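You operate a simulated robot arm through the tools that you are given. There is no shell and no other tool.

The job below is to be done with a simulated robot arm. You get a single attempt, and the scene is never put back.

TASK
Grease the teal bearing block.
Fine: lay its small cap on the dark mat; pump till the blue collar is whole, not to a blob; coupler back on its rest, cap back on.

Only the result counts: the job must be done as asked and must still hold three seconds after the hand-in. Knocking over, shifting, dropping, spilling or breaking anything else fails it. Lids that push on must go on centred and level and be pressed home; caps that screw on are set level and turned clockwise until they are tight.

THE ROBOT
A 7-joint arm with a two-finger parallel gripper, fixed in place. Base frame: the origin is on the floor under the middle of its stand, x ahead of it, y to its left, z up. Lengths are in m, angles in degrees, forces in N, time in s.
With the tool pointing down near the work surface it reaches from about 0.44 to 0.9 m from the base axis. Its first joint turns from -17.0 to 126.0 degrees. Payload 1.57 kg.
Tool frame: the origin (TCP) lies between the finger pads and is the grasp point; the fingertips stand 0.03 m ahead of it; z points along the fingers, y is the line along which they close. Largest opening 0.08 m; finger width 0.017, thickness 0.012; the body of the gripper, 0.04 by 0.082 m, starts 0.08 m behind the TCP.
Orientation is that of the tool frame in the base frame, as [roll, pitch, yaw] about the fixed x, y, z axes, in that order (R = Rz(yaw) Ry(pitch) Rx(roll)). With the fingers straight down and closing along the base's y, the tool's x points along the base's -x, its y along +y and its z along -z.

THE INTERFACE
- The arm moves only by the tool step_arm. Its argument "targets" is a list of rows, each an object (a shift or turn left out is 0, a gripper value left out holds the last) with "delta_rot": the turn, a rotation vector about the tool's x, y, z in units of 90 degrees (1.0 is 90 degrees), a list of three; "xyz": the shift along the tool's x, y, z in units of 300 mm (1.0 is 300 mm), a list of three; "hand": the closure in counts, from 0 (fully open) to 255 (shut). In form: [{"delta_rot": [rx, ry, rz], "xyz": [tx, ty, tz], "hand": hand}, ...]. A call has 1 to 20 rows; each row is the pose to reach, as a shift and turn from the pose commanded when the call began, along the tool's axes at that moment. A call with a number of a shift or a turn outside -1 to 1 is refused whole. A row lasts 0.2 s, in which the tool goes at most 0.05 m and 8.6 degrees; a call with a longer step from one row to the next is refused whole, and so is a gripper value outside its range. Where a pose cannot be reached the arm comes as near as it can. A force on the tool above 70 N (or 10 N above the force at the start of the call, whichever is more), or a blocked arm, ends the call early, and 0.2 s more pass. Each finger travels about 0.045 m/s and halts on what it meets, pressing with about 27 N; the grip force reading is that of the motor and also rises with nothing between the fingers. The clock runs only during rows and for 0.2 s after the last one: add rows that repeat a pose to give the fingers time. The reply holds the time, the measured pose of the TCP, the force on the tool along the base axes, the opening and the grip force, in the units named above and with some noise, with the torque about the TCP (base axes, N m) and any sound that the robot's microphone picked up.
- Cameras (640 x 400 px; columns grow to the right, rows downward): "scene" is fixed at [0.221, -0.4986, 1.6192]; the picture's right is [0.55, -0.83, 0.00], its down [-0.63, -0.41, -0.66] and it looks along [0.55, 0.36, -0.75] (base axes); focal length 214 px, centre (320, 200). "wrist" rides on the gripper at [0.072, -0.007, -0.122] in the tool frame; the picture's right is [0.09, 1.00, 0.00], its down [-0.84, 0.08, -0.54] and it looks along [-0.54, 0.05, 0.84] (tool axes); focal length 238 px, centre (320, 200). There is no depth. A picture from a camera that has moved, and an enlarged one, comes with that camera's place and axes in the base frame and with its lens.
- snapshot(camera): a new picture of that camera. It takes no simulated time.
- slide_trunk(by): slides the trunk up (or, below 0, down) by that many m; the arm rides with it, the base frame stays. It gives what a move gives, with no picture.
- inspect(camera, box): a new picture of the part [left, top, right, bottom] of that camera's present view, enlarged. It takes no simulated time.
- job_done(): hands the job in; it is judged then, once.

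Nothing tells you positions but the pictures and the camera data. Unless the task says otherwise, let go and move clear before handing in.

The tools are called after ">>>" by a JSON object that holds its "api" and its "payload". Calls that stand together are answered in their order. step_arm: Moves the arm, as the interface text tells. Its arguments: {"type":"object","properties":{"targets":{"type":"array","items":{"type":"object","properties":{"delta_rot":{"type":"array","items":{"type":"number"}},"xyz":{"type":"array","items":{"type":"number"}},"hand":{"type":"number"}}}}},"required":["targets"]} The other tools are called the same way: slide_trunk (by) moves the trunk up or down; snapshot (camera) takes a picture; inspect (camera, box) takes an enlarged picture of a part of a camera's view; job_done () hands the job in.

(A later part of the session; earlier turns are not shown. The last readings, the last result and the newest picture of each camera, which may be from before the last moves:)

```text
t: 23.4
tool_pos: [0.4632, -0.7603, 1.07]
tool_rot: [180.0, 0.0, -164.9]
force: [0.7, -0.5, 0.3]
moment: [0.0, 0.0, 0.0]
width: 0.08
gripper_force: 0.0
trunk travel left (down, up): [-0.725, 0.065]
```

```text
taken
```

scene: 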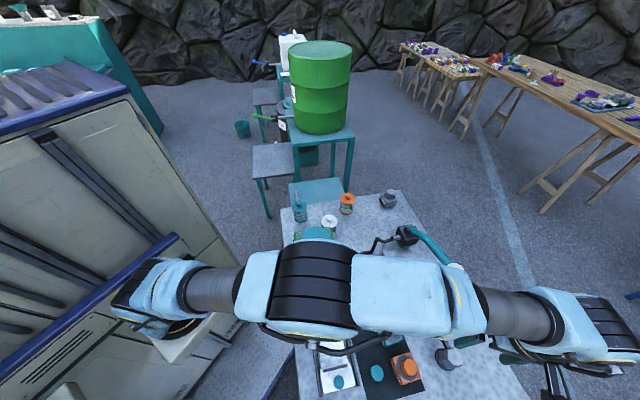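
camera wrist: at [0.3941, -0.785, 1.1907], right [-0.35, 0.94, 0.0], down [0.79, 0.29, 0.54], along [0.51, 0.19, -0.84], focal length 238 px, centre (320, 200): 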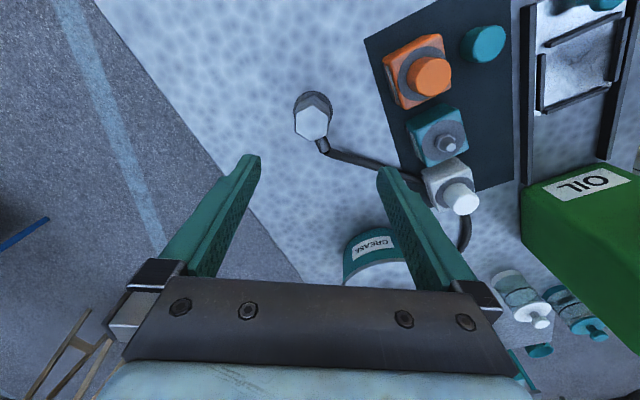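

I'm above the coupler with the tool turned as planned. I'll zoom to check the lateral and angular alignment.

>>> {"api": "inspect", "payload": {"camera": "wrist", "box": [270, 80, 370, 170]}}

>>> {"api": "inspect", "payload": {"camera": "wrist", "box": [390, 90, 490, 190]}}

```text
4.44 times, centred on (320, 125) of wrist
camera zoom: at [0.3941, -0.785, 1.1907], right [-0.35, 0.94, 0.0], down [0.79, 0.29, 0.54], along [0.51, 0.19, -0.84], focal length 1059 px, centre (320, 533)
```

zoom: 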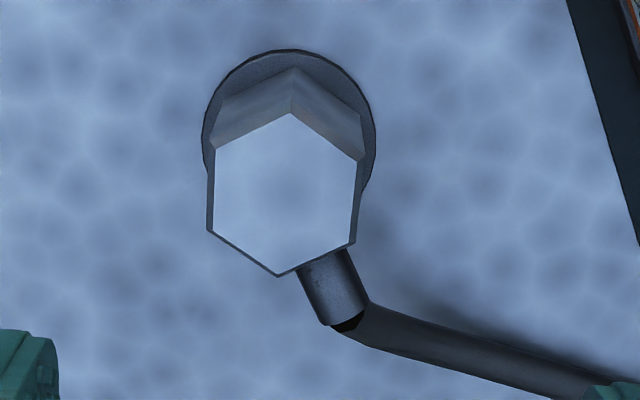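

```text
4.00 times, centred on (440, 140) of wrist
camera zoom: at [0.3941, -0.785, 1.1907], right [-0.35, 0.94, 0.0], down [0.79, 0.29, 0.54], along [0.51, 0.19, -0.84], focal length 953 px, centre (-160, 440)
```

zoom: 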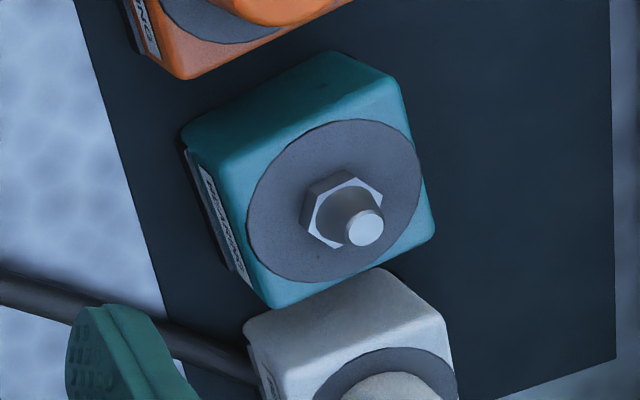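

The hex is within 1° of the finger axis but offset about 9 mm along the tool's y. I'll correct it and descend partway.

>>> {"api": "step_arm", "payload": {"targets": [{"xyz": [-0.0063, -0.0297, 0.03]}, {"xyz": [-0.0063, -0.0297, 0.1]}, {"xyz": [-0.0063, -0.0297, 0.17]}, {"xyz": [-0.0063, -0.0297, 0.24]}, {"xyz": [-0.0063, -0.0297, 0.3]}, {"xyz": [-0.0063, -0.0297, 0.3]}]}}

>>> {"api": "inspect", "payload": {"camera": "wrist", "box": [240, 80, 400, 220]}}

>>> {"api": "snapshot", "payload": {"camera": "wrist"}}

```text
t: 24.8
tool_pos: [0.4709, -0.7703, 0.9806]
tool_rot: [-180.0, 0.0, -165.0]
force: [0.4, 0.9, -0.3]
moment: [0.0, -0.02, -0.01]
width: 0.0799
gripper_force: 0.0
trunk travel left (down, up): [-0.725, 0.065]
```

```text
2.86 times, centred on (320, 150) of wrist
camera zoom: at [0.402, -0.7948, 1.1006], right [-0.35, 0.94, 0.0], down [0.79, 0.29, 0.54], along [0.51, 0.19, -0.84], focal length 681 px, centre (320, 343)
```

zoom: 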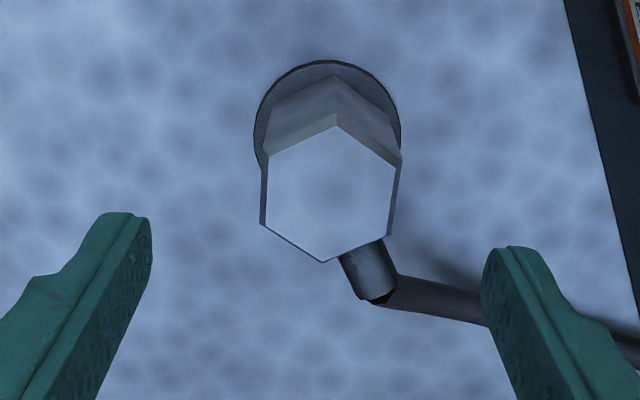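

```text
taken
camera wrist: at [0.402, -0.7948, 1.1006], right [-0.35, 0.94, 0.0], down [0.79, 0.29, 0.54], along [0.51, 0.19, -0.84], focal length 238 px, centre (320, 200)
```

wrist: 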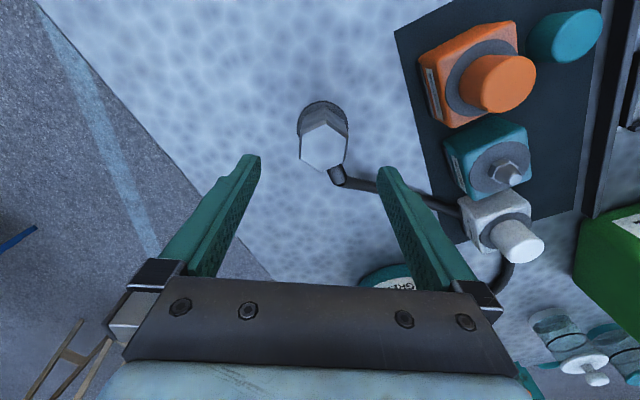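

Only about 2.5 mm of lateral offset is left, and the hose is clear of the finger's path. I'll go down to gripping height.

>>> {"api": "step_arm", "payload": {"targets": [{"xyz": [0.002, 0.0083, 0.05]}, {"xyz": [0.002, 0.0083, 0.11]}, {"xyz": [0.002, 0.0083, 0.17]}, {"xyz": [0.002, 0.0083, 0.22]}, {"xyz": [0.002, 0.0083, 0.247]}, {"xyz": [0.002, 0.0083, 0.247]}]}}

>>> {"api": "inspect", "payload": {"camera": "wrist", "box": [220, 80, 420, 260]}}

```text
t: 26.2
tool_pos: [0.4678, -0.768, 0.9066]
tool_rot: [180.0, -0.1, -165.0]
force: [0.2, 0.1, 0.4]
moment: [0.01, 0.01, 0.03]
width: 0.08
gripper_force: 0.1
trunk travel left (down, up): [-0.725, 0.065]
```

```text
2.22 times, centred on (320, 170) of wrist
camera zoom: at [0.3994, -0.7927, 1.0279], right [-0.35, 0.94, 0.0], down [0.79, 0.29, 0.54], along [0.51, 0.19, -0.84], focal length 530 px, centre (320, 267)
```

zoom: 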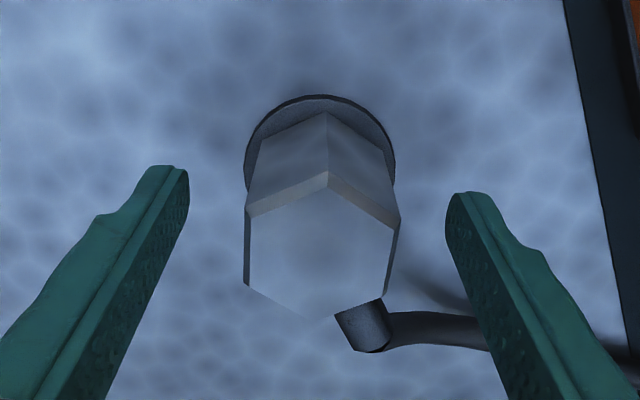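

The coupler is centred. I'm closing on the flats.

>>> {"api": "step_arm", "payload": {"targets": [{"hand": 255}, {"hand": 255}, {"hand": 255}, {"hand": 255}, {"hand": 255}]}}

>>> {"api": "inspect", "payload": {"camera": "wrist", "box": [220, 80, 420, 260]}}

```text
t: 27.4
tool_pos: [0.4683, -0.767, 0.9068]
tool_rot: [-180.0, 0.0, -165.0]
force: [-0.8, -0.4, 0.1]
moment: [-0.01, -0.04, 0.0]
width: 0.0407
gripper_force: 27.0
trunk travel left (down, up): [-0.725, 0.065]
```

```text
2.22 times, centred on (320, 170) of wrist
camera zoom: at [0.3994, -0.7927, 1.028], right [-0.35, 0.94, 0.0], down [0.79, 0.29, 0.54], along [0.51, 0.19, -0.84], focal length 530 px, centre (320, 267)
```

zoom: 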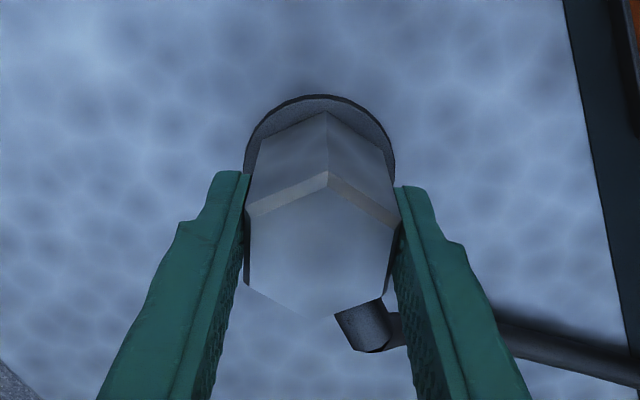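

It's held at 40.7 mm across the flats. I'll lift it gently, first a few millimetres to see the force.

>>> {"api": "step_arm", "payload": {"targets": [{"xyz": [0, 0, -0.01]}, {"xyz": [0, 0, -0.02]}, {"xyz": [0, 0, -0.03]}]}}

>>> {"api": "inspect", "payload": {"camera": "wrist", "box": [220, 80, 420, 260]}}

```text
t: 28.2
tool_pos: [0.469, -0.7685, 0.9162]
tool_rot: [179.8, 0.0, -165.0]
force: [-0.2, 0.7, -0.8]
moment: [0.02, -0.01, -0.01]
width: 0.0406
gripper_force: 27.3
trunk travel left (down, up): [-0.725, 0.065]
```

```text
2.22 times, centred on (320, 170) of wrist
camera zoom: at [0.3993, -0.7935, 1.0369], right [-0.35, 0.94, 0.0], down [0.79, 0.29, 0.54], along [0.51, 0.19, -0.84], focal length 530 px, centre (320, 267)
```

zoom: 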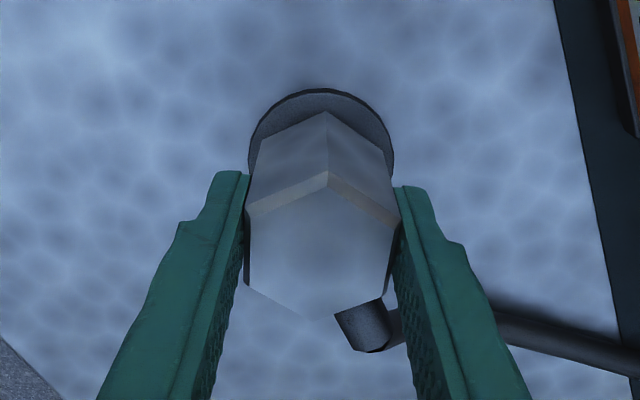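

It lifts freely off the rest. I'll raise it to clear all the caps and check the hose.

>>> {"api": "step_arm", "payload": {"targets": [{"xyz": [0, 0, -0.06]}, {"xyz": [0, 0, -0.13]}, {"xyz": [0, 0, -0.2]}, {"xyz": [0, 0, -0.27]}, {"xyz": [0, 0, -0.34]}, {"xyz": [0, 0, -0.41]}, {"xyz": [0, 0, -0.41]}]}}

>>> {"api": "snapshot", "payload": {"camera": "wrist"}}

>>> {"api": "snapshot", "payload": {"camera": "scene"}}

```text
t: 29.8
tool_pos: [0.468, -0.7683, 1.0387]
tool_rot: [180.0, 0.0, -165.0]
force: [0.3, -0.1, -1.2]
moment: [-0.02, 0.0, -0.02]
width: 0.0407
gripper_force: 27.1
trunk travel left (down, up): [-0.725, 0.065]
```

```text
taken
camera wrist: at [0.3991, -0.7932, 1.1595], right [-0.35, 0.94, 0.0], down [0.79, 0.29, 0.54], along [0.51, 0.19, -0.84], focal length 238 px, centre (320, 200)
```

wrist: 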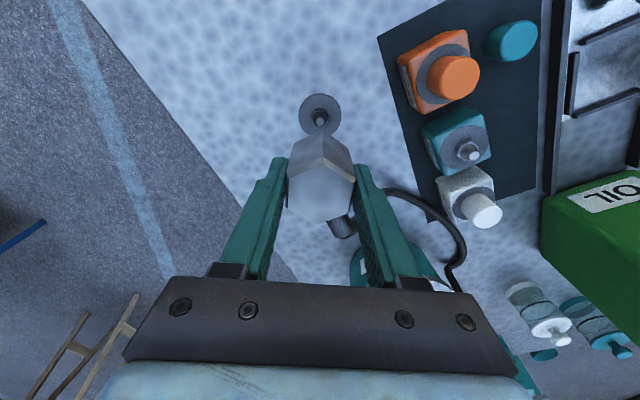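

```text
taken
```

scene: 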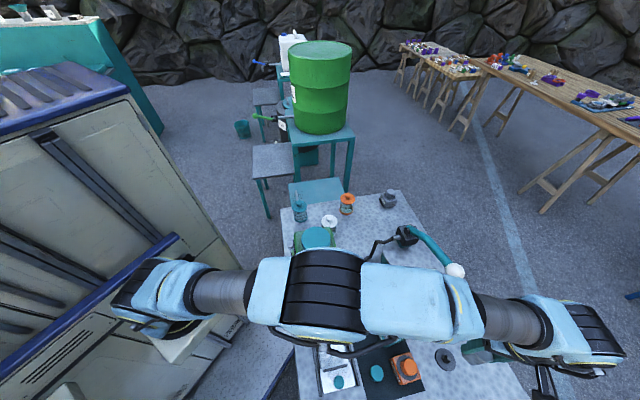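

The rest shows a small centre stud, much like the nipple. I'll zoom on the rest, nipple and hose before moving over.

>>> {"api": "inspect", "payload": {"camera": "wrist", "box": [280, 80, 360, 150]}}

>>> {"api": "inspect", "payload": {"camera": "wrist", "box": [410, 90, 520, 230]}}

>>> {"api": "inspect", "payload": {"camera": "scene", "box": [420, 320, 500, 380]}}

```text
5.71 times, centred on (320, 115) of wrist
camera zoom: at [0.3991, -0.7932, 1.1595], right [-0.35, 0.94, 0.0], down [0.79, 0.29, 0.54], along [0.51, 0.19, -0.84], focal length 1362 px, centre (320, 686)
```

zoom: 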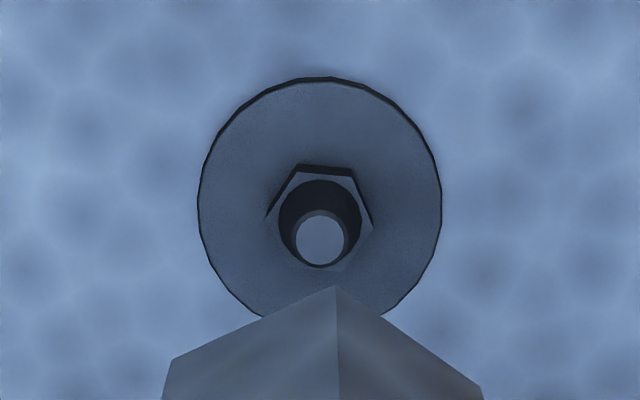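

```text
2.86 times, centred on (465, 160) of wrist
camera zoom: at [0.3991, -0.7932, 1.1595], right [-0.35, 0.94, 0.0], down [0.79, 0.29, 0.54], along [0.51, 0.19, -0.84], focal length 681 px, centre (-94, 314)
```

zoom: 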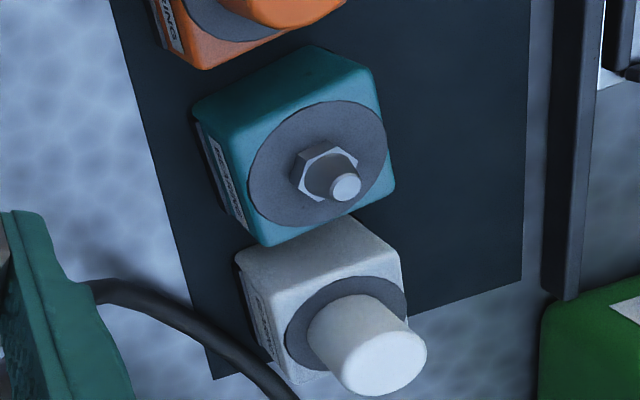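

```text
6.67 times, centred on (460, 350) of scene
camera zoom: at [0.221, -0.4986, 1.6192], right [0.55, -0.83, 0.0], down [-0.63, -0.41, -0.66], along [0.55, 0.36, -0.75], focal length 1430 px, centre (-613, -800)
```

zoom: 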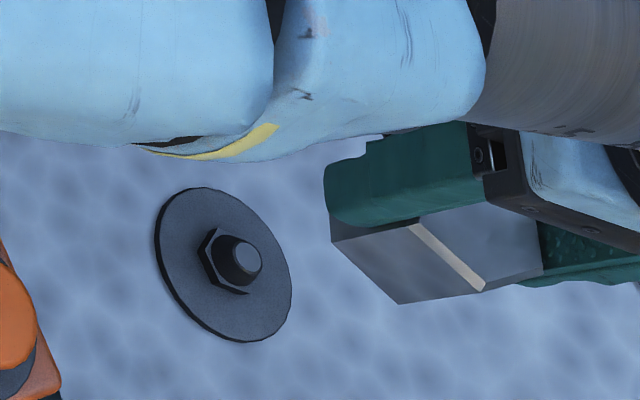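

The rest carries the same hex-and-stud nipple as the block, so the seated height on the block should be about 45 mm higher than on the rest. I'll carry the coupler over the teal nipple, turning it -45° so the hose port clears the white cap.

>>> {"api": "step_arm", "payload": {"targets": [{"xyz": [-0.005, 0.095, 0], "delta_rot": [0, 0, 0.0833]}, {"xyz": [-0.01, 0.19, 0], "delta_rot": [0, 0, 0.1667]}, {"xyz": [-0.015, 0.285, 0], "delta_rot": [0, 0, 0.25]}, {"xyz": [-0.02, 0.38, 0], "delta_rot": [0, 0, 0.3333]}, {"xyz": [-0.025, 0.4755, 0], "delta_rot": [0, 0, 0.4167]}, {"xyz": [-0.0297, 0.5707, 0], "delta_rot": [0, 0, 0.5]}, {"xyz": [-0.0297, 0.5707, 0], "delta_rot": [0, 0, 0.5]}]}}

>>> {"api": "snapshot", "payload": {"camera": "wrist"}}

>>> {"api": "snapshot", "payload": {"camera": "scene"}}

```text
t: 31.4
tool_pos: [0.4303, -0.5995, 1.0391]
tool_rot: [-180.0, 0.0, 149.8]
force: [-0.3, -0.4, -1.2]
moment: [0.03, 0.0, -0.03]
width: 0.0405
gripper_force: 26.7
trunk travel left (down, up): [-0.725, 0.065]
```

```text
taken
camera wrist: at [0.3643, -0.5698, 1.1605], right [0.42, 0.91, 0.0], down [0.76, -0.35, 0.54], along [0.49, -0.23, -0.84], focal length 238 px, centre (320, 200)
```

wrist: 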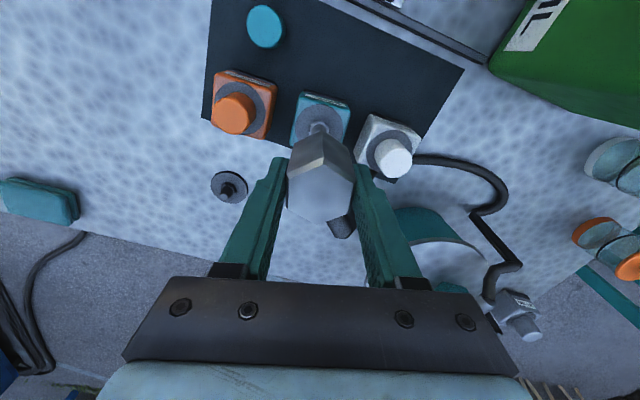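

```text
taken
```

scene: 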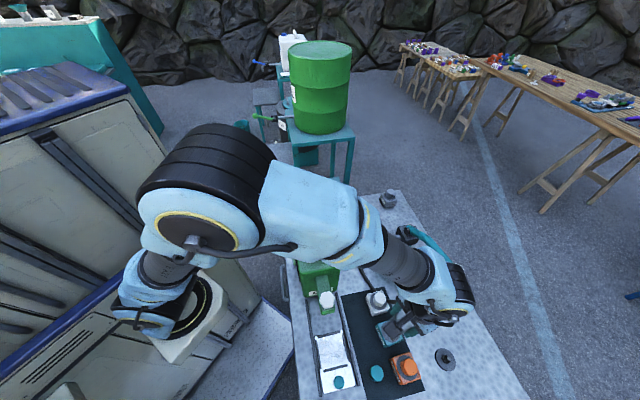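

The nipple peeks out just beyond the coupler. I'll zoom to measure the alignment.

>>> {"api": "inspect", "payload": {"camera": "wrist", "box": [270, 80, 370, 180]}}

>>> {"api": "inspect", "payload": {"camera": "scene", "box": [370, 290, 470, 380]}}

```text
4.00 times, centred on (320, 130) of wrist
camera zoom: at [0.3643, -0.5698, 1.1605], right [0.42, 0.91, 0.0], down [0.76, -0.35, 0.54], along [0.49, -0.23, -0.84], focal length 953 px, centre (320, 480)
```

zoom: 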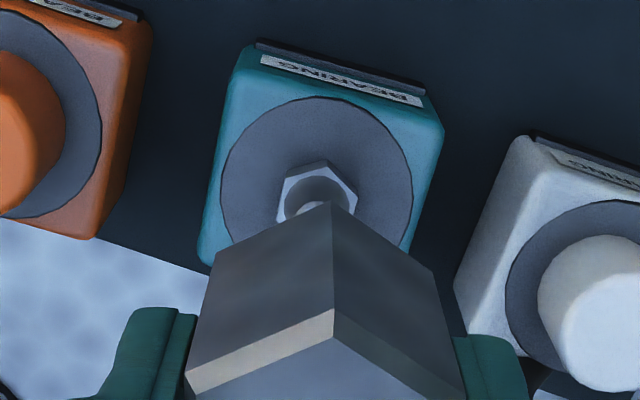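

```text
4.44 times, centred on (420, 335) of scene
camera zoom: at [0.221, -0.4986, 1.6192], right [0.55, -0.83, 0.0], down [-0.63, -0.41, -0.66], along [0.55, 0.36, -0.75], focal length 953 px, centre (-124, -400)
```

zoom: 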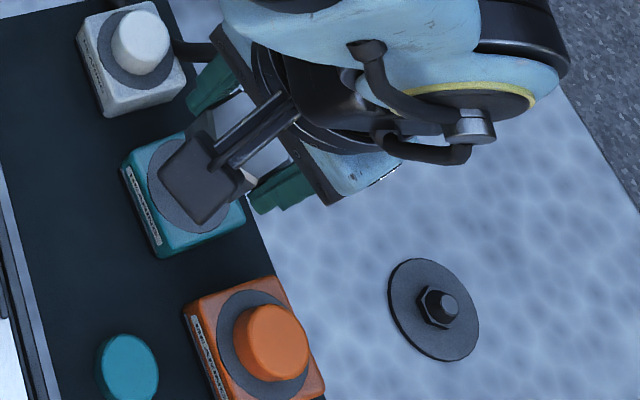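

The ring has the same diameter as the rest's disc, so I can match its place in the image to what I saw at the rest. The needed correction is about 2 mm outward and 1 mm sideways. I'll descend partway and compare.

>>> {"api": "step_arm", "payload": {"targets": [{"xyz": [-0.0067, -0.0033, 0.04]}, {"xyz": [-0.0067, -0.0033, 0.09]}, {"xyz": [-0.0067, -0.0033, 0.14]}, {"xyz": [-0.0067, -0.0033, 0.18]}, {"xyz": [-0.0067, -0.0033, 0.18]}]}}

>>> {"api": "inspect", "payload": {"camera": "wrist", "box": [220, 80, 420, 260]}}

>>> {"api": "snapshot", "payload": {"camera": "wrist"}}

```text
t: 32.6
tool_pos: [0.4339, -0.6035, 0.985]
tool_rot: [-180.0, 0.0, 150.0]
force: [-0.3, -0.5, -1.9]
moment: [-0.02, 0.02, 0.0]
width: 0.0408
gripper_force: 27.1
trunk travel left (down, up): [-0.725, 0.065]
```

```text
2.22 times, centred on (320, 170) of wrist
camera zoom: at [0.3668, -0.5726, 1.1057], right [0.42, 0.91, 0.0], down [0.76, -0.35, 0.54], along [0.49, -0.23, -0.84], focal length 530 px, centre (320, 267)
```

zoom: 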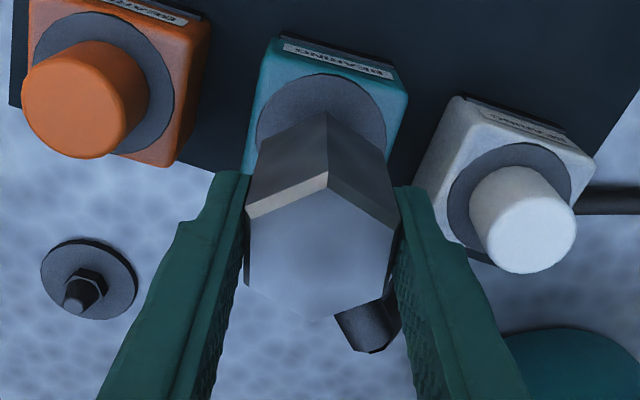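

```text
taken
camera wrist: at [0.3668, -0.5726, 1.1057], right [0.42, 0.91, 0.0], down [0.76, -0.35, 0.54], along [0.49, -0.23, -0.84], focal length 238 px, centre (320, 200)
```

wrist: 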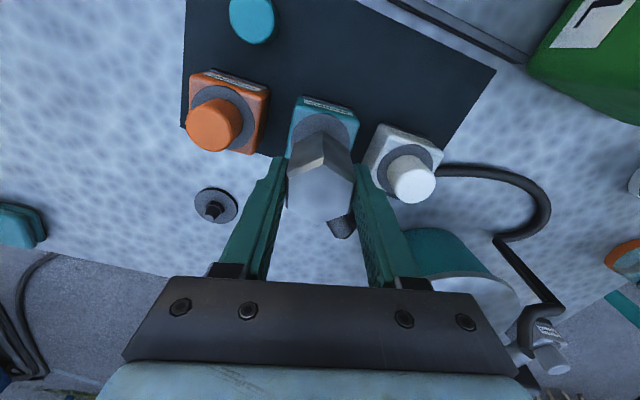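

The ring sits in the image where the rest's disc did, within about 1 mm. I'll continue down slowly with force checks.

>>> {"api": "step_arm", "payload": {"targets": [{"xyz": [-0.0027, 0, 0.01]}, {"xyz": [-0.0027, 0, 0.023]}, {"xyz": [-0.0027, 0, 0.036]}, {"xyz": [-0.0027, 0, 0.05]}]}}

>>> {"api": "inspect", "payload": {"camera": "wrist", "box": [220, 80, 420, 260]}}

```text
t: 33.6
tool_pos: [0.4352, -0.6016, 0.9699]
tool_rot: [179.9, 0.0, 150.0]
force: [0.3, 0.5, -1.3]
moment: [0.01, -0.01, 0.02]
width: 0.0404
gripper_force: 26.6
trunk travel left (down, up): [-0.725, 0.065]
```

```text
2.22 times, centred on (320, 170) of wrist
camera zoom: at [0.3672, -0.5711, 1.09], right [0.42, 0.91, 0.0], down [0.76, -0.35, 0.54], along [0.49, -0.23, -0.84], focal length 530 px, centre (320, 267)
```

zoom: 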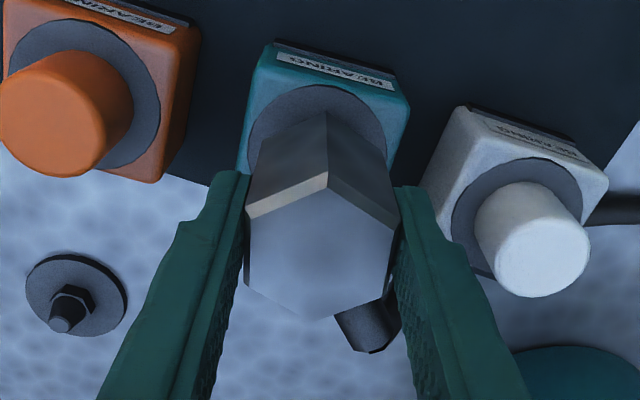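

Still free of contact. A tiny trim of about 1 mm, then further down.

>>> {"api": "step_arm", "payload": {"targets": [{"xyz": [-0.003, -0.003, 0.01]}, {"xyz": [-0.004, -0.003, 0.02]}, {"xyz": [-0.004, -0.003, 0.03]}]}}

>>> {"api": "inspect", "payload": {"camera": "wrist", "box": [220, 80, 420, 260]}}

```text
t: 34.4
tool_pos: [0.4343, -0.6016, 0.9608]
tool_rot: [180.0, 0.1, 150.0]
force: [0.1, 0.3, -1.3]
moment: [-0.01, -0.01, 0.01]
width: 0.0403
gripper_force: 27.1
trunk travel left (down, up): [-0.725, 0.065]
```

```text
2.22 times, centred on (320, 170) of wrist
camera zoom: at [0.3685, -0.5723, 1.0816], right [0.42, 0.91, 0.0], down [0.76, -0.35, 0.54], along [0.49, -0.23, -0.84], focal length 530 px, centre (320, 267)
```

zoom: 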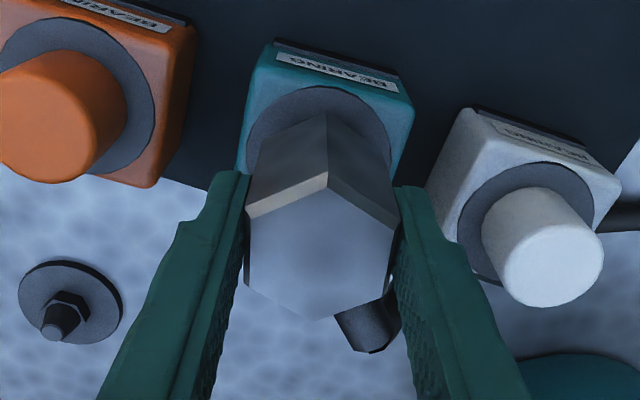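

The ring's width and place now match the view 10 mm above seating at the rest, so the coupler should seat in about 10 mm. I'll continue in small steps.

>>> {"api": "step_arm", "payload": {"targets": [{"xyz": [-0.002, 0, 0.007]}, {"xyz": [-0.002, 0, 0.014]}, {"xyz": [-0.002, 0, 0.02]}]}}

```text
t: 35.2
tool_pos: [0.4349, -0.6038, 0.9552]
tool_rot: [-180.0, 0.0, 150.0]
force: [-0.1, 0.1, -1.7]
moment: [-0.03, -0.03, 0.01]
width: 0.0403
gripper_force: 26.5
trunk travel left (down, up): [-0.725, 0.065]
```

>>> {"api": "step_arm", "payload": {"targets": [{"xyz": [0, 0, 0.005]}, {"xyz": [0, 0, 0.01]}, {"xyz": [0, 0, 0.013]}]}}

>>> {"api": "inspect", "payload": {"camera": "wrist", "box": [220, 80, 420, 260]}}

```text
t: 36.0
tool_pos: [0.4359, -0.6054, 0.9515]
tool_rot: [-180.0, 0.1, 150.0]
force: [-0.2, -0.5, -1.8]
moment: [0.0, -0.02, -0.03]
width: 0.0406
gripper_force: 27.0
trunk travel left (down, up): [-0.725, 0.065]
```

```text
2.22 times, centred on (320, 170) of wrist
camera zoom: at [0.3694, -0.5744, 1.0725], right [0.42, 0.91, 0.0], down [0.76, -0.35, 0.54], along [0.49, -0.23, -0.84], focal length 530 px, centre (320, 267)
```

zoom: 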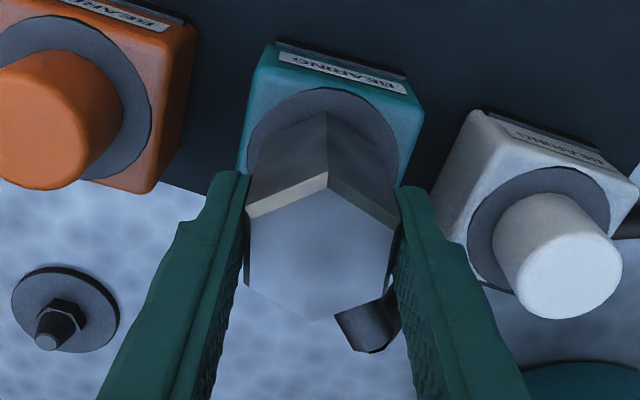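

The depth matches, but the ring is a few pixels off along the tool x. I need to know whether the block moved, so I'll repeat the very first scene zoom for comparison.

>>> {"api": "inspect", "payload": {"camera": "scene", "box": [365, 305, 415, 345]}}

>>> {"api": "inspect", "payload": {"camera": "scene", "box": [340, 280, 480, 400]}}

>>> {"api": "inspect", "payload": {"camera": "wrist", "box": [290, 90, 350, 140]}}

```text
10.00 times, centred on (390, 325) of scene
camera zoom: at [0.221, -0.4986, 1.6192], right [0.55, -0.83, 0.0], down [-0.63, -0.41, -0.66], along [0.55, 0.36, -0.75], focal length 2145 px, centre (-380, -1050)
```

zoom: 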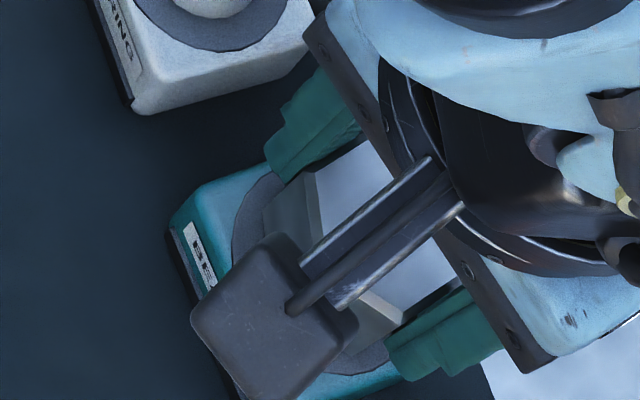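

```text
3.33 times, centred on (410, 340) of scene
camera zoom: at [0.221, -0.4986, 1.6192], right [0.55, -0.83, 0.0], down [-0.63, -0.41, -0.66], along [0.55, 0.36, -0.75], focal length 715 px, centre (20, -267)
```

zoom: 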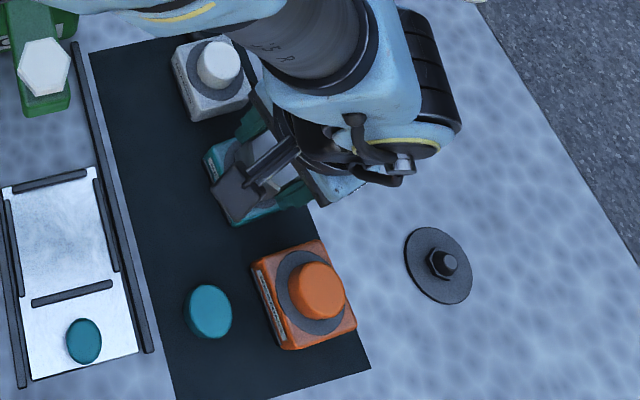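

```text
8.00 times, centred on (320, 115) of wrist
camera zoom: at [0.3694, -0.5744, 1.0725], right [0.42, 0.91, 0.0], down [0.76, -0.35, 0.54], along [0.49, -0.23, -0.84], focal length 1907 px, centre (320, 880)
```

zoom: 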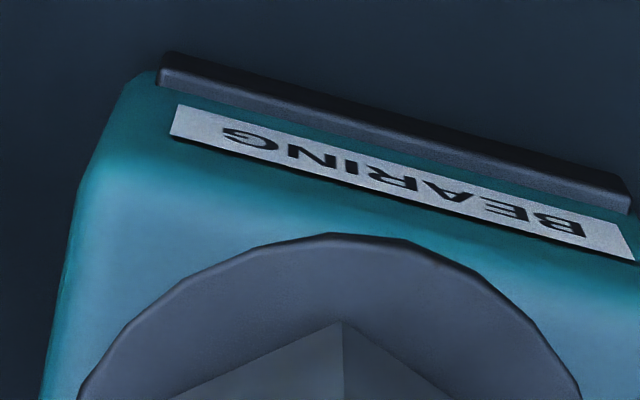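

The block has not moved; it's the arm that settled about 2 mm short. I'll trim outward by 2 mm and look again.

>>> {"api": "step_arm", "payload": {"targets": [{"xyz": [-0.0035, 0.0015, 0]}, {"xyz": [-0.007, 0.0025, 0]}, {"xyz": [-0.007, 0.0025, 0]}]}}

>>> {"api": "inspect", "payload": {"camera": "wrist", "box": [220, 80, 420, 260]}}

```text
t: 36.8
tool_pos: [0.4376, -0.6042, 0.9527]
tool_rot: [-180.0, 0.0, 150.0]
force: [0.1, -0.4, -1.3]
moment: [-0.01, 0.0, 0.0]
width: 0.0404
gripper_force: 27.3
trunk travel left (down, up): [-0.725, 0.065]
```

```text
2.22 times, centred on (320, 170) of wrist
camera zoom: at [0.3714, -0.5746, 1.0726], right [0.42, 0.91, 0.0], down [0.76, -0.35, 0.54], along [0.49, -0.23, -0.84], focal length 530 px, centre (320, 267)
```

zoom: 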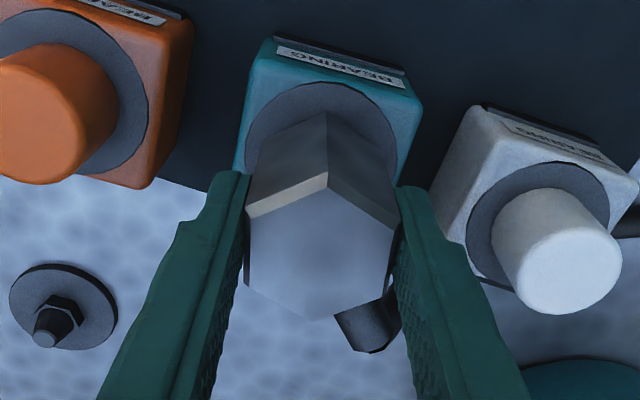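

I had the sign reversed: the ring moved further off in the picture, so the tool needs to go about 4.5 mm toward the robot. I'll correct that.

>>> {"api": "step_arm", "payload": {"targets": [{"xyz": [0.005, 0, 0]}, {"xyz": [0.01, 0, 0]}, {"xyz": [0.0143, 0, 0]}, {"xyz": [0.0143, 0, 0]}]}}

>>> {"api": "inspect", "payload": {"camera": "wrist", "box": [220, 80, 420, 260]}}

```text
t: 37.8
tool_pos: [0.4349, -0.6022, 0.9526]
tool_rot: [-180.0, 0.0, 150.0]
force: [-0.5, 0.3, -1.9]
moment: [-0.02, 0.02, -0.01]
width: 0.0406
gripper_force: 27.2
trunk travel left (down, up): [-0.725, 0.065]
```

```text
2.22 times, centred on (320, 170) of wrist
camera zoom: at [0.3682, -0.572, 1.0731], right [0.42, 0.91, 0.0], down [0.76, -0.35, 0.54], along [0.49, -0.23, -0.84], focal length 530 px, centre (320, 267)
```

zoom: 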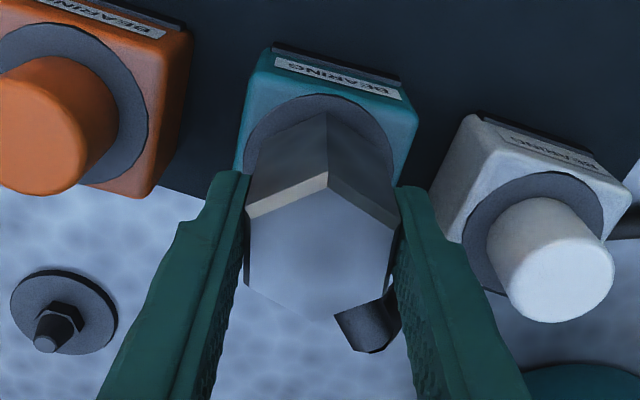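

The view now matches the seated view at the rest, about 2 mm high. I'll press down gently in small steps.

>>> {"api": "step_arm", "payload": {"targets": [{"xyz": [0, 0, 0.004]}, {"xyz": [0, 0, 0.008]}, {"xyz": [0, 0, 0.008]}]}}

>>> {"api": "inspect", "payload": {"camera": "wrist", "box": [220, 80, 420, 260]}}

```text
t: 38.6
tool_pos: [0.4358, -0.6021, 0.9495]
tool_rot: [-180.0, 0.1, 150.0]
force: [0.6, 1.4, 10.1]
moment: [0.17, 0.07, 0.0]
width: 0.0404
gripper_force: 27.1
trunk travel left (down, up): [-0.725, 0.065]
```

```text
2.22 times, centred on (320, 170) of wrist
camera zoom: at [0.3678, -0.5712, 1.0709], right [0.42, 0.91, 0.0], down [0.76, -0.35, 0.54], along [0.49, -0.23, -0.84], focal length 530 px, centre (320, 267)
```

zoom: 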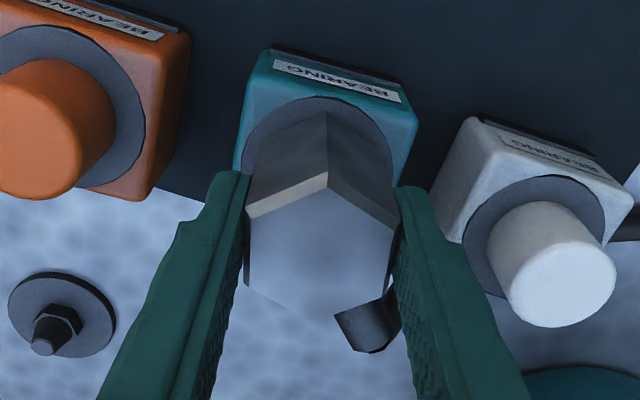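

Contact is 10 N right at the expected seated height. I'll push a bit more and listen for a click.

>>> {"api": "step_arm", "payload": {"targets": [{"xyz": [0, 0, 0.004]}, {"xyz": [0, 0, 0.008]}, {"xyz": [0, 0, 0.008]}]}}

```text
t: 39.4
tool_pos: [0.4341, -0.6015, 0.9482]
tool_rot: [179.9, 0.1, 150.0]
force: [1.6, 1.3, 19.5]
moment: [0.03, -0.03, 0.01]
width: 0.0403
gripper_force: 26.9
trunk travel left (down, up): [-0.725, 0.065]
```

>>> {"api": "step_arm", "payload": {"targets": [{"xyz": [0, 0, 0.004]}, {"xyz": [0, 0, 0.008]}, {"xyz": [0, 0, 0.012]}, {"xyz": [0, 0, 0.012]}]}}

>>> {"api": "inspect", "payload": {"camera": "wrist", "box": [220, 80, 420, 260]}}

```text
t: 40.4
tool_pos: [0.4337, -0.6026, 0.9429]
tool_rot: [179.9, 0.1, 150.1]
force: [5.5, 5.2, 19.7]
moment: [0.12, -0.15, 0.01]
width: 0.0404
gripper_force: 27.0
trunk travel left (down, up): [-0.725, 0.065]
```

```text
2.22 times, centred on (320, 170) of wrist
camera zoom: at [0.3669, -0.5718, 1.0636], right [0.42, 0.91, 0.0], down [0.76, -0.35, 0.54], along [0.49, -0.23, -0.84], focal length 530 px, centre (320, 267)
```

zoom: 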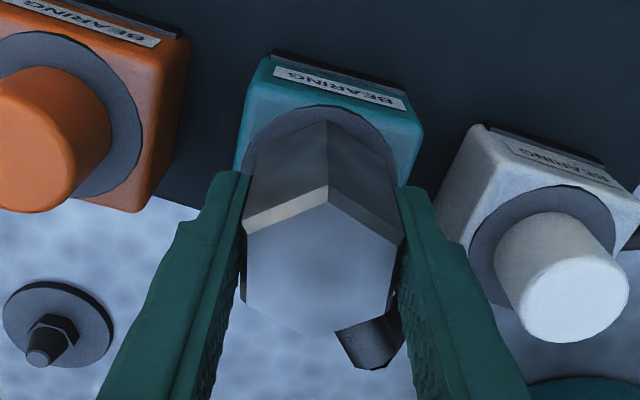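

The fingers slipped down a few millimetres on the hex while the coupler stayed put. It is therefore bottomed on the nipple, just as it sat on the rest. I'll release it and see whether it stays.

>>> {"api": "step_arm", "payload": {"targets": [{"xyz": [0, 0, -0.006], "hand": 255}, {"xyz": [0, 0, -0.01], "hand": 200}, {"xyz": [0, 0, -0.01], "hand": 120}, {"xyz": [0, 0, -0.01], "hand": 0}, {"xyz": [0, 0, -0.01], "hand": 0}, {"xyz": [0, 0, -0.01], "hand": 0}, {"xyz": [0, 0, -0.01], "hand": 0}]}}

>>> {"api": "inspect", "payload": {"camera": "wrist", "box": [220, 80, 420, 260]}}

```text
t: 42.0
tool_pos: [0.4341, -0.6035, 0.945]
tool_rot: [-180.0, 0.0, 149.9]
force: [-0.1, -0.5, 0.4]
moment: [0.0, -0.02, 0.01]
width: 0.0798
gripper_force: 0.1
trunk travel left (down, up): [-0.725, 0.065]
```

```text
2.22 times, centred on (320, 170) of wrist
camera zoom: at [0.3678, -0.5722, 1.066], right [0.42, 0.91, 0.0], down [0.76, -0.35, 0.54], along [0.49, -0.23, -0.84], focal length 530 px, centre (320, 267)
```

zoom: 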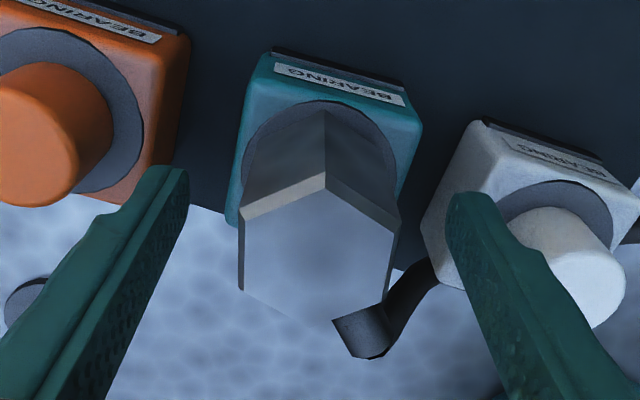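

The coupler stays on the nipple by itself. I'll rise clear and look at the assembly and the lever.

>>> {"api": "step_arm", "payload": {"targets": [{"xyz": [0, 0, -0.05]}, {"xyz": [0, 0, -0.15]}, {"xyz": [0, 0, -0.28]}, {"xyz": [0, 0, -0.42]}, {"xyz": [0, 0, -0.56]}, {"xyz": [0, 0, -0.7]}, {"xyz": [0, 0, -0.8]}, {"xyz": [0, 0, -0.8]}]}}

>>> {"api": "snapshot", "payload": {"camera": "wrist"}}

>>> {"api": "inspect", "payload": {"camera": "scene", "box": [350, 210, 480, 370]}}

```text
t: 43.8
tool_pos: [0.4358, -0.6058, 1.1851]
tool_rot: [180.0, 0.0, 150.0]
force: [-0.4, -0.8, 0.8]
moment: [0.02, 0.0, 0.0]
width: 0.0801
gripper_force: 0.1
trunk travel left (down, up): [-0.725, 0.065]
```

```text
taken
camera wrist: at [0.3697, -0.575, 1.306], right [0.42, 0.91, 0.0], down [0.76, -0.35, 0.54], along [0.49, -0.23, -0.84], focal length 238 px, centre (320, 200)
```

wrist: 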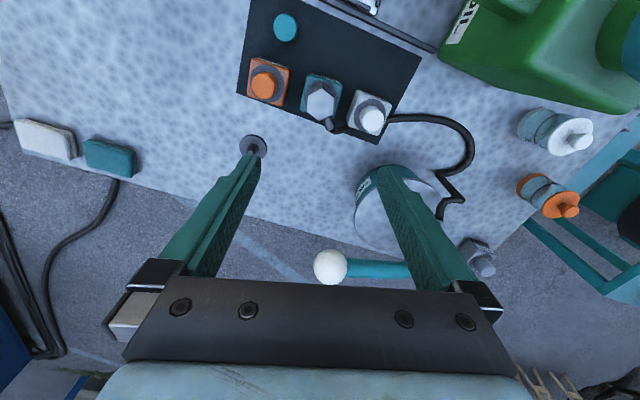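

```text
2.50 times, centred on (415, 290) of scene
camera zoom: at [0.221, -0.4986, 1.6192], right [0.55, -0.83, 0.0], down [-0.63, -0.41, -0.66], along [0.55, 0.36, -0.75], focal length 536 px, centre (82, -25)
```

zoom: 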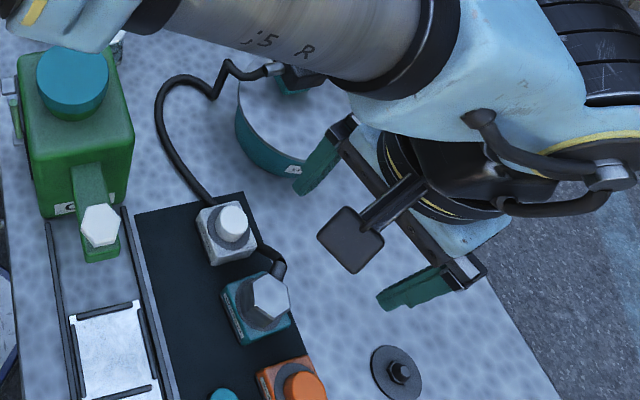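

>>> {"api": "inspect", "payload": {"camera": "scene", "box": [370, 285, 430, 345]}}

>>> {"api": "inspect", "payload": {"camera": "wrist", "box": [280, 60, 400, 150]}}

>>> {"api": "inspect", "payload": {"camera": "wrist", "box": [290, 150, 510, 300]}}

```text
6.67 times, centred on (400, 315) of scene
camera zoom: at [0.221, -0.4986, 1.6192], right [0.55, -0.83, 0.0], down [-0.63, -0.41, -0.66], along [0.55, 0.36, -0.75], focal length 1430 px, centre (-213, -567)
```

zoom: 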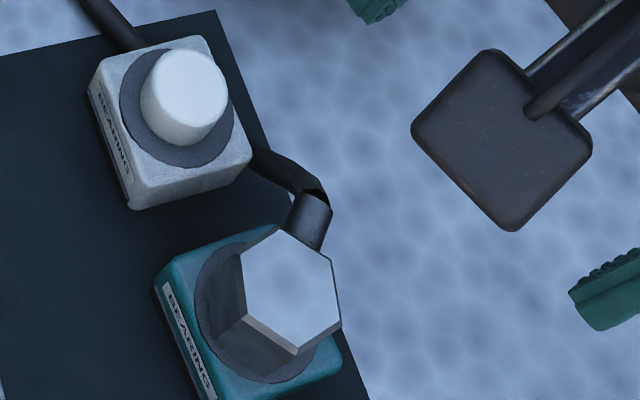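

```text
4.44 times, centred on (340, 105) of wrist
camera zoom: at [0.3697, -0.575, 1.306], right [0.42, 0.91, 0.0], down [0.76, -0.35, 0.54], along [0.49, -0.23, -0.84], focal length 1059 px, centre (231, 622)
```

zoom: 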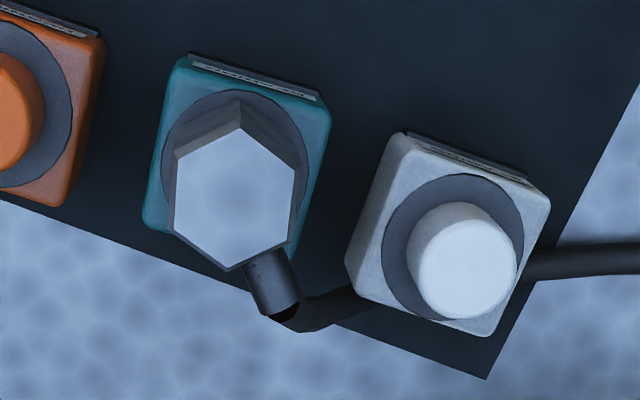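

```text
2.67 times, centred on (400, 225) of wrist
camera zoom: at [0.3697, -0.575, 1.306], right [0.42, 0.91, 0.0], down [0.76, -0.35, 0.54], along [0.49, -0.23, -0.84], focal length 636 px, centre (107, 133)
```

zoom: 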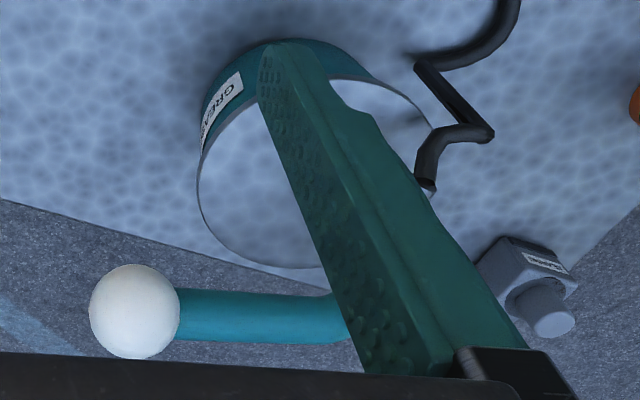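

The coupler stands upright on the teal nipple. The lever pivots on the pump head at about (0.698, -0.526, 1.03) and its knob, 40 mm across, is at about (0.573, -0.653, 1.116), so it swings in a vertical plane along the bench. I'll go above the knob and turn the tool to straddle it across the bench depth.

>>> {"api": "step_arm", "payload": {"targets": [{"xyz": [-0.0527, 0.0103, -0.05], "delta_rot": [0, 0, -0.0926]}, {"xyz": [-0.1055, 0.0205, -0.1], "delta_rot": [0, 0, -0.1852]}, {"xyz": [-0.1582, 0.0308, -0.1167], "delta_rot": [0, 0, -0.2778]}, {"xyz": [-0.211, 0.041, -0.1167], "delta_rot": [0, 0, -0.3704]}, {"xyz": [-0.2637, 0.0513, -0.1167], "delta_rot": [0, 0, -0.463]}, {"xyz": [-0.3165, 0.0615, -0.1167], "delta_rot": [0, 0, -0.5556]}, {"xyz": [-0.3692, 0.0718, -0.1167], "delta_rot": [0, 0, -0.6481]}, {"xyz": [-0.422, 0.082, -0.1167], "delta_rot": [0, 0, -0.7407]}, {"xyz": [-0.4747, 0.0923, -0.1167], "delta_rot": [0, 0, -0.8333]}, {"xyz": [-0.4747, 0.0923, -0.1167], "delta_rot": [0, 0, -0.8333]}]}}

>>> {"api": "snapshot", "payload": {"camera": "wrist"}}

>>> {"api": "snapshot", "payload": {"camera": "scene"}}

```text
t: 46.0
tool_pos: [0.5729, -0.6492, 1.2194]
tool_rot: [180.0, 0.1, -134.9]
force: [0.0, -1.0, -0.5]
moment: [0.01, 0.02, 0.01]
width: 0.08
gripper_force: 0.0
trunk travel left (down, up): [-0.725, 0.065]
```

```text
taken
camera wrist: at [0.525, -0.7054, 1.3402], right [-0.77, 0.64, 0.0], down [0.54, 0.65, 0.54], along [0.35, 0.42, -0.84], focal length 238 px, centre (320, 200)
```

wrist: 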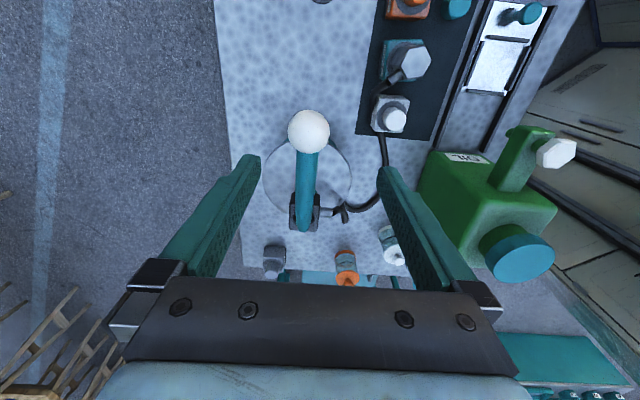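

```text
taken
```

scene: 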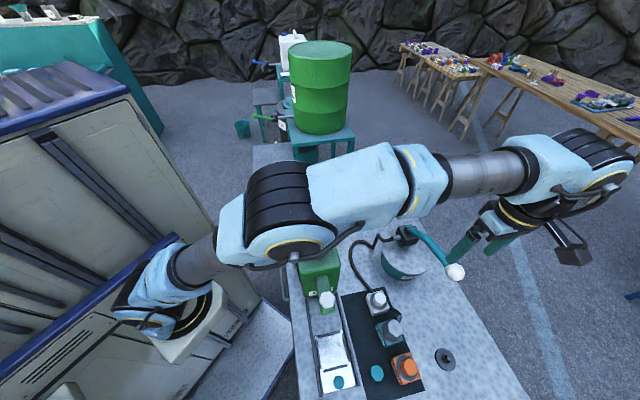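

The scene camera sees the teal block clearly with the arm here, which is good for watching the collar. I'll zoom in on the knob and take a baseline of the block.

>>> {"api": "inspect", "payload": {"camera": "wrist", "box": [250, 90, 390, 240]}}

>>> {"api": "inspect", "payload": {"camera": "scene", "box": [370, 300, 420, 350]}}

>>> {"api": "inspect", "payload": {"camera": "scene", "box": [360, 210, 480, 300]}}

>>> {"api": "inspect", "payload": {"camera": "wrist", "box": [370, 20, 450, 100]}}

```text
2.67 times, centred on (320, 165) of wrist
camera zoom: at [0.525, -0.7054, 1.3402], right [-0.77, 0.64, 0.0], down [0.54, 0.65, 0.54], along [0.35, 0.42, -0.84], focal length 636 px, centre (320, 293)
```

zoom: 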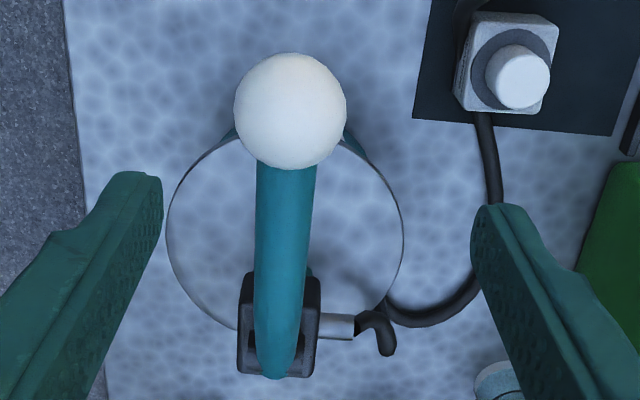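

```text
8.00 times, centred on (395, 325) of scene
camera zoom: at [0.221, -0.4986, 1.6192], right [0.55, -0.83, 0.0], down [-0.63, -0.41, -0.66], along [0.55, 0.36, -0.75], focal length 1716 px, centre (-280, -800)
```

zoom: 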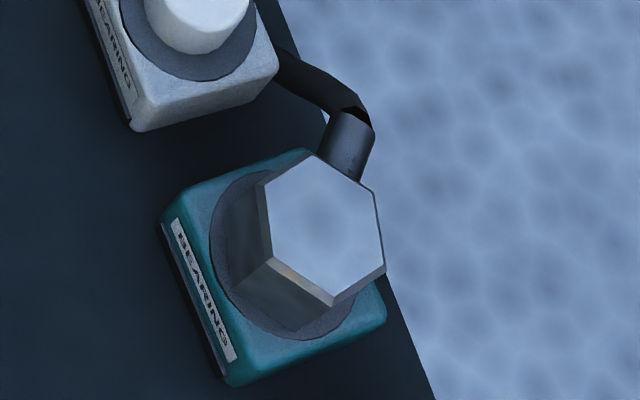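

```text
4.44 times, centred on (420, 255) of scene
camera zoom: at [0.221, -0.4986, 1.6192], right [0.55, -0.83, 0.0], down [-0.63, -0.41, -0.66], along [0.55, 0.36, -0.75], focal length 953 px, centre (-124, -44)
```

zoom: 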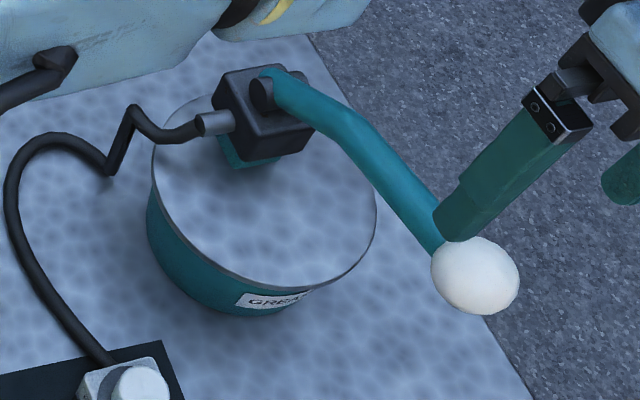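

```text
5.00 times, centred on (410, 60) of wrist
camera zoom: at [0.525, -0.7054, 1.3402], right [-0.77, 0.64, 0.0], down [0.54, 0.65, 0.54], along [0.35, 0.42, -0.84], focal length 1192 px, centre (-130, 900)
```

zoom: 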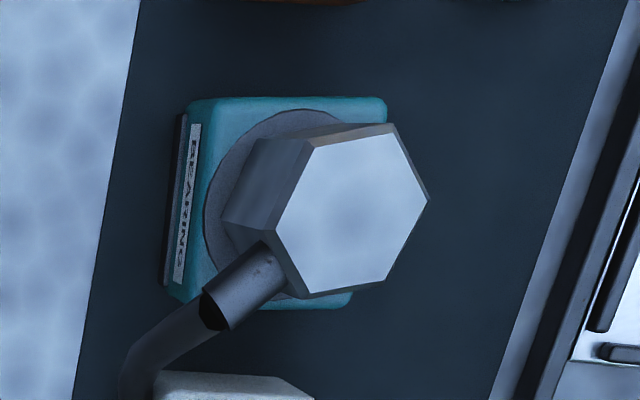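

The knob is 11 mm off along the tool's y and 4 mm along x. I'll shift and lower onto it with the fingers open around it.

>>> {"api": "step_arm", "payload": {"targets": [{"xyz": [0.007, -0.0185, 0]}, {"xyz": [0.014, -0.037, 0]}, {"xyz": [0.014, -0.037, 0.08]}, {"xyz": [0.014, -0.037, 0.16]}, {"xyz": [0.014, -0.037, 0.24]}, {"xyz": [0.014, -0.037, 0.24]}]}}

>>> {"api": "snapshot", "payload": {"camera": "wrist"}}

```text
t: 47.4
tool_pos: [0.5742, -0.6617, 1.1485]
tool_rot: [180.0, 0.0, -135.0]
force: [-0.8, -0.3, -0.2]
moment: [-0.01, -0.03, -0.01]
width: 0.0799
gripper_force: 0.0
trunk travel left (down, up): [-0.725, 0.065]
```

```text
taken
camera wrist: at [0.5271, -0.7163, 1.2676], right [-0.77, 0.64, 0.0], down [0.54, 0.65, 0.54], along [0.35, 0.42, -0.84], focal length 238 px, centre (320, 200)
```

wrist: 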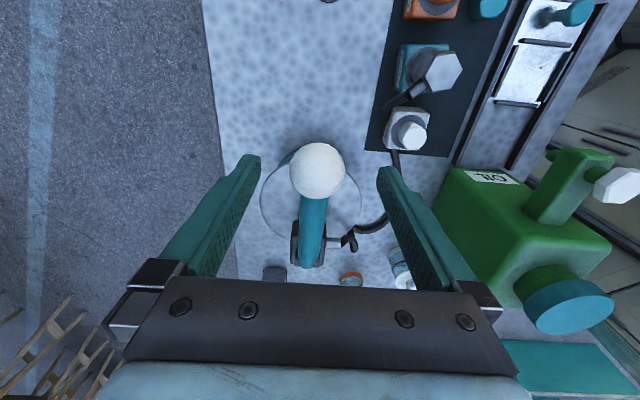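

Nearly centred. I'll trim a couple of millimetres, go down to knob height and close.

>>> {"api": "step_arm", "payload": {"targets": [{"xyz": [-0.006, -0.007, 0.04]}, {"xyz": [-0.006, -0.007, 0.08]}, {"xyz": [-0.006, -0.007, 0.12]}, {"xyz": [-0.006, -0.007, 0.12]}]}}

>>> {"api": "inspect", "payload": {"camera": "wrist", "box": [220, 100, 420, 280]}}

```text
t: 48.4
tool_pos: [0.5785, -0.6593, 1.1135]
tool_rot: [-179.9, -0.1, -135.0]
force: [-0.6, -0.3, -0.2]
moment: [-0.01, 0.0, -0.04]
width: 0.0801
gripper_force: 0.1
trunk travel left (down, up): [-0.725, 0.065]
```

```text
2.22 times, centred on (320, 190) of wrist
camera zoom: at [0.5312, -0.7155, 1.2335], right [-0.77, 0.64, 0.0], down [0.54, 0.65, 0.54], along [0.35, 0.42, -0.84], focal length 530 px, centre (320, 222)
```

zoom: 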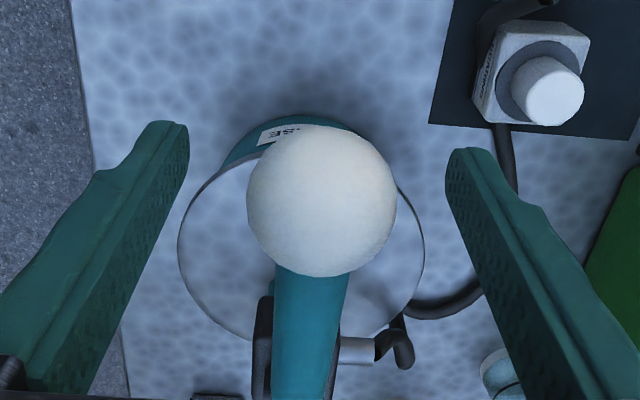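

The knob is right at the grasp point. I'm closing on it.

>>> {"api": "step_arm", "payload": {"targets": [{"hand": 255}, {"hand": 255}, {"hand": 255}, {"hand": 255}, {"hand": 255}]}}

```text
t: 49.6
tool_pos: [0.5781, -0.6597, 1.1134]
tool_rot: [179.9, 0.0, -135.0]
force: [-6.6, 7.3, -1.3]
moment: [0.06, 0.11, 0.02]
width: 0.0412
gripper_force: 39.1
trunk travel left (down, up): [-0.725, 0.065]
```

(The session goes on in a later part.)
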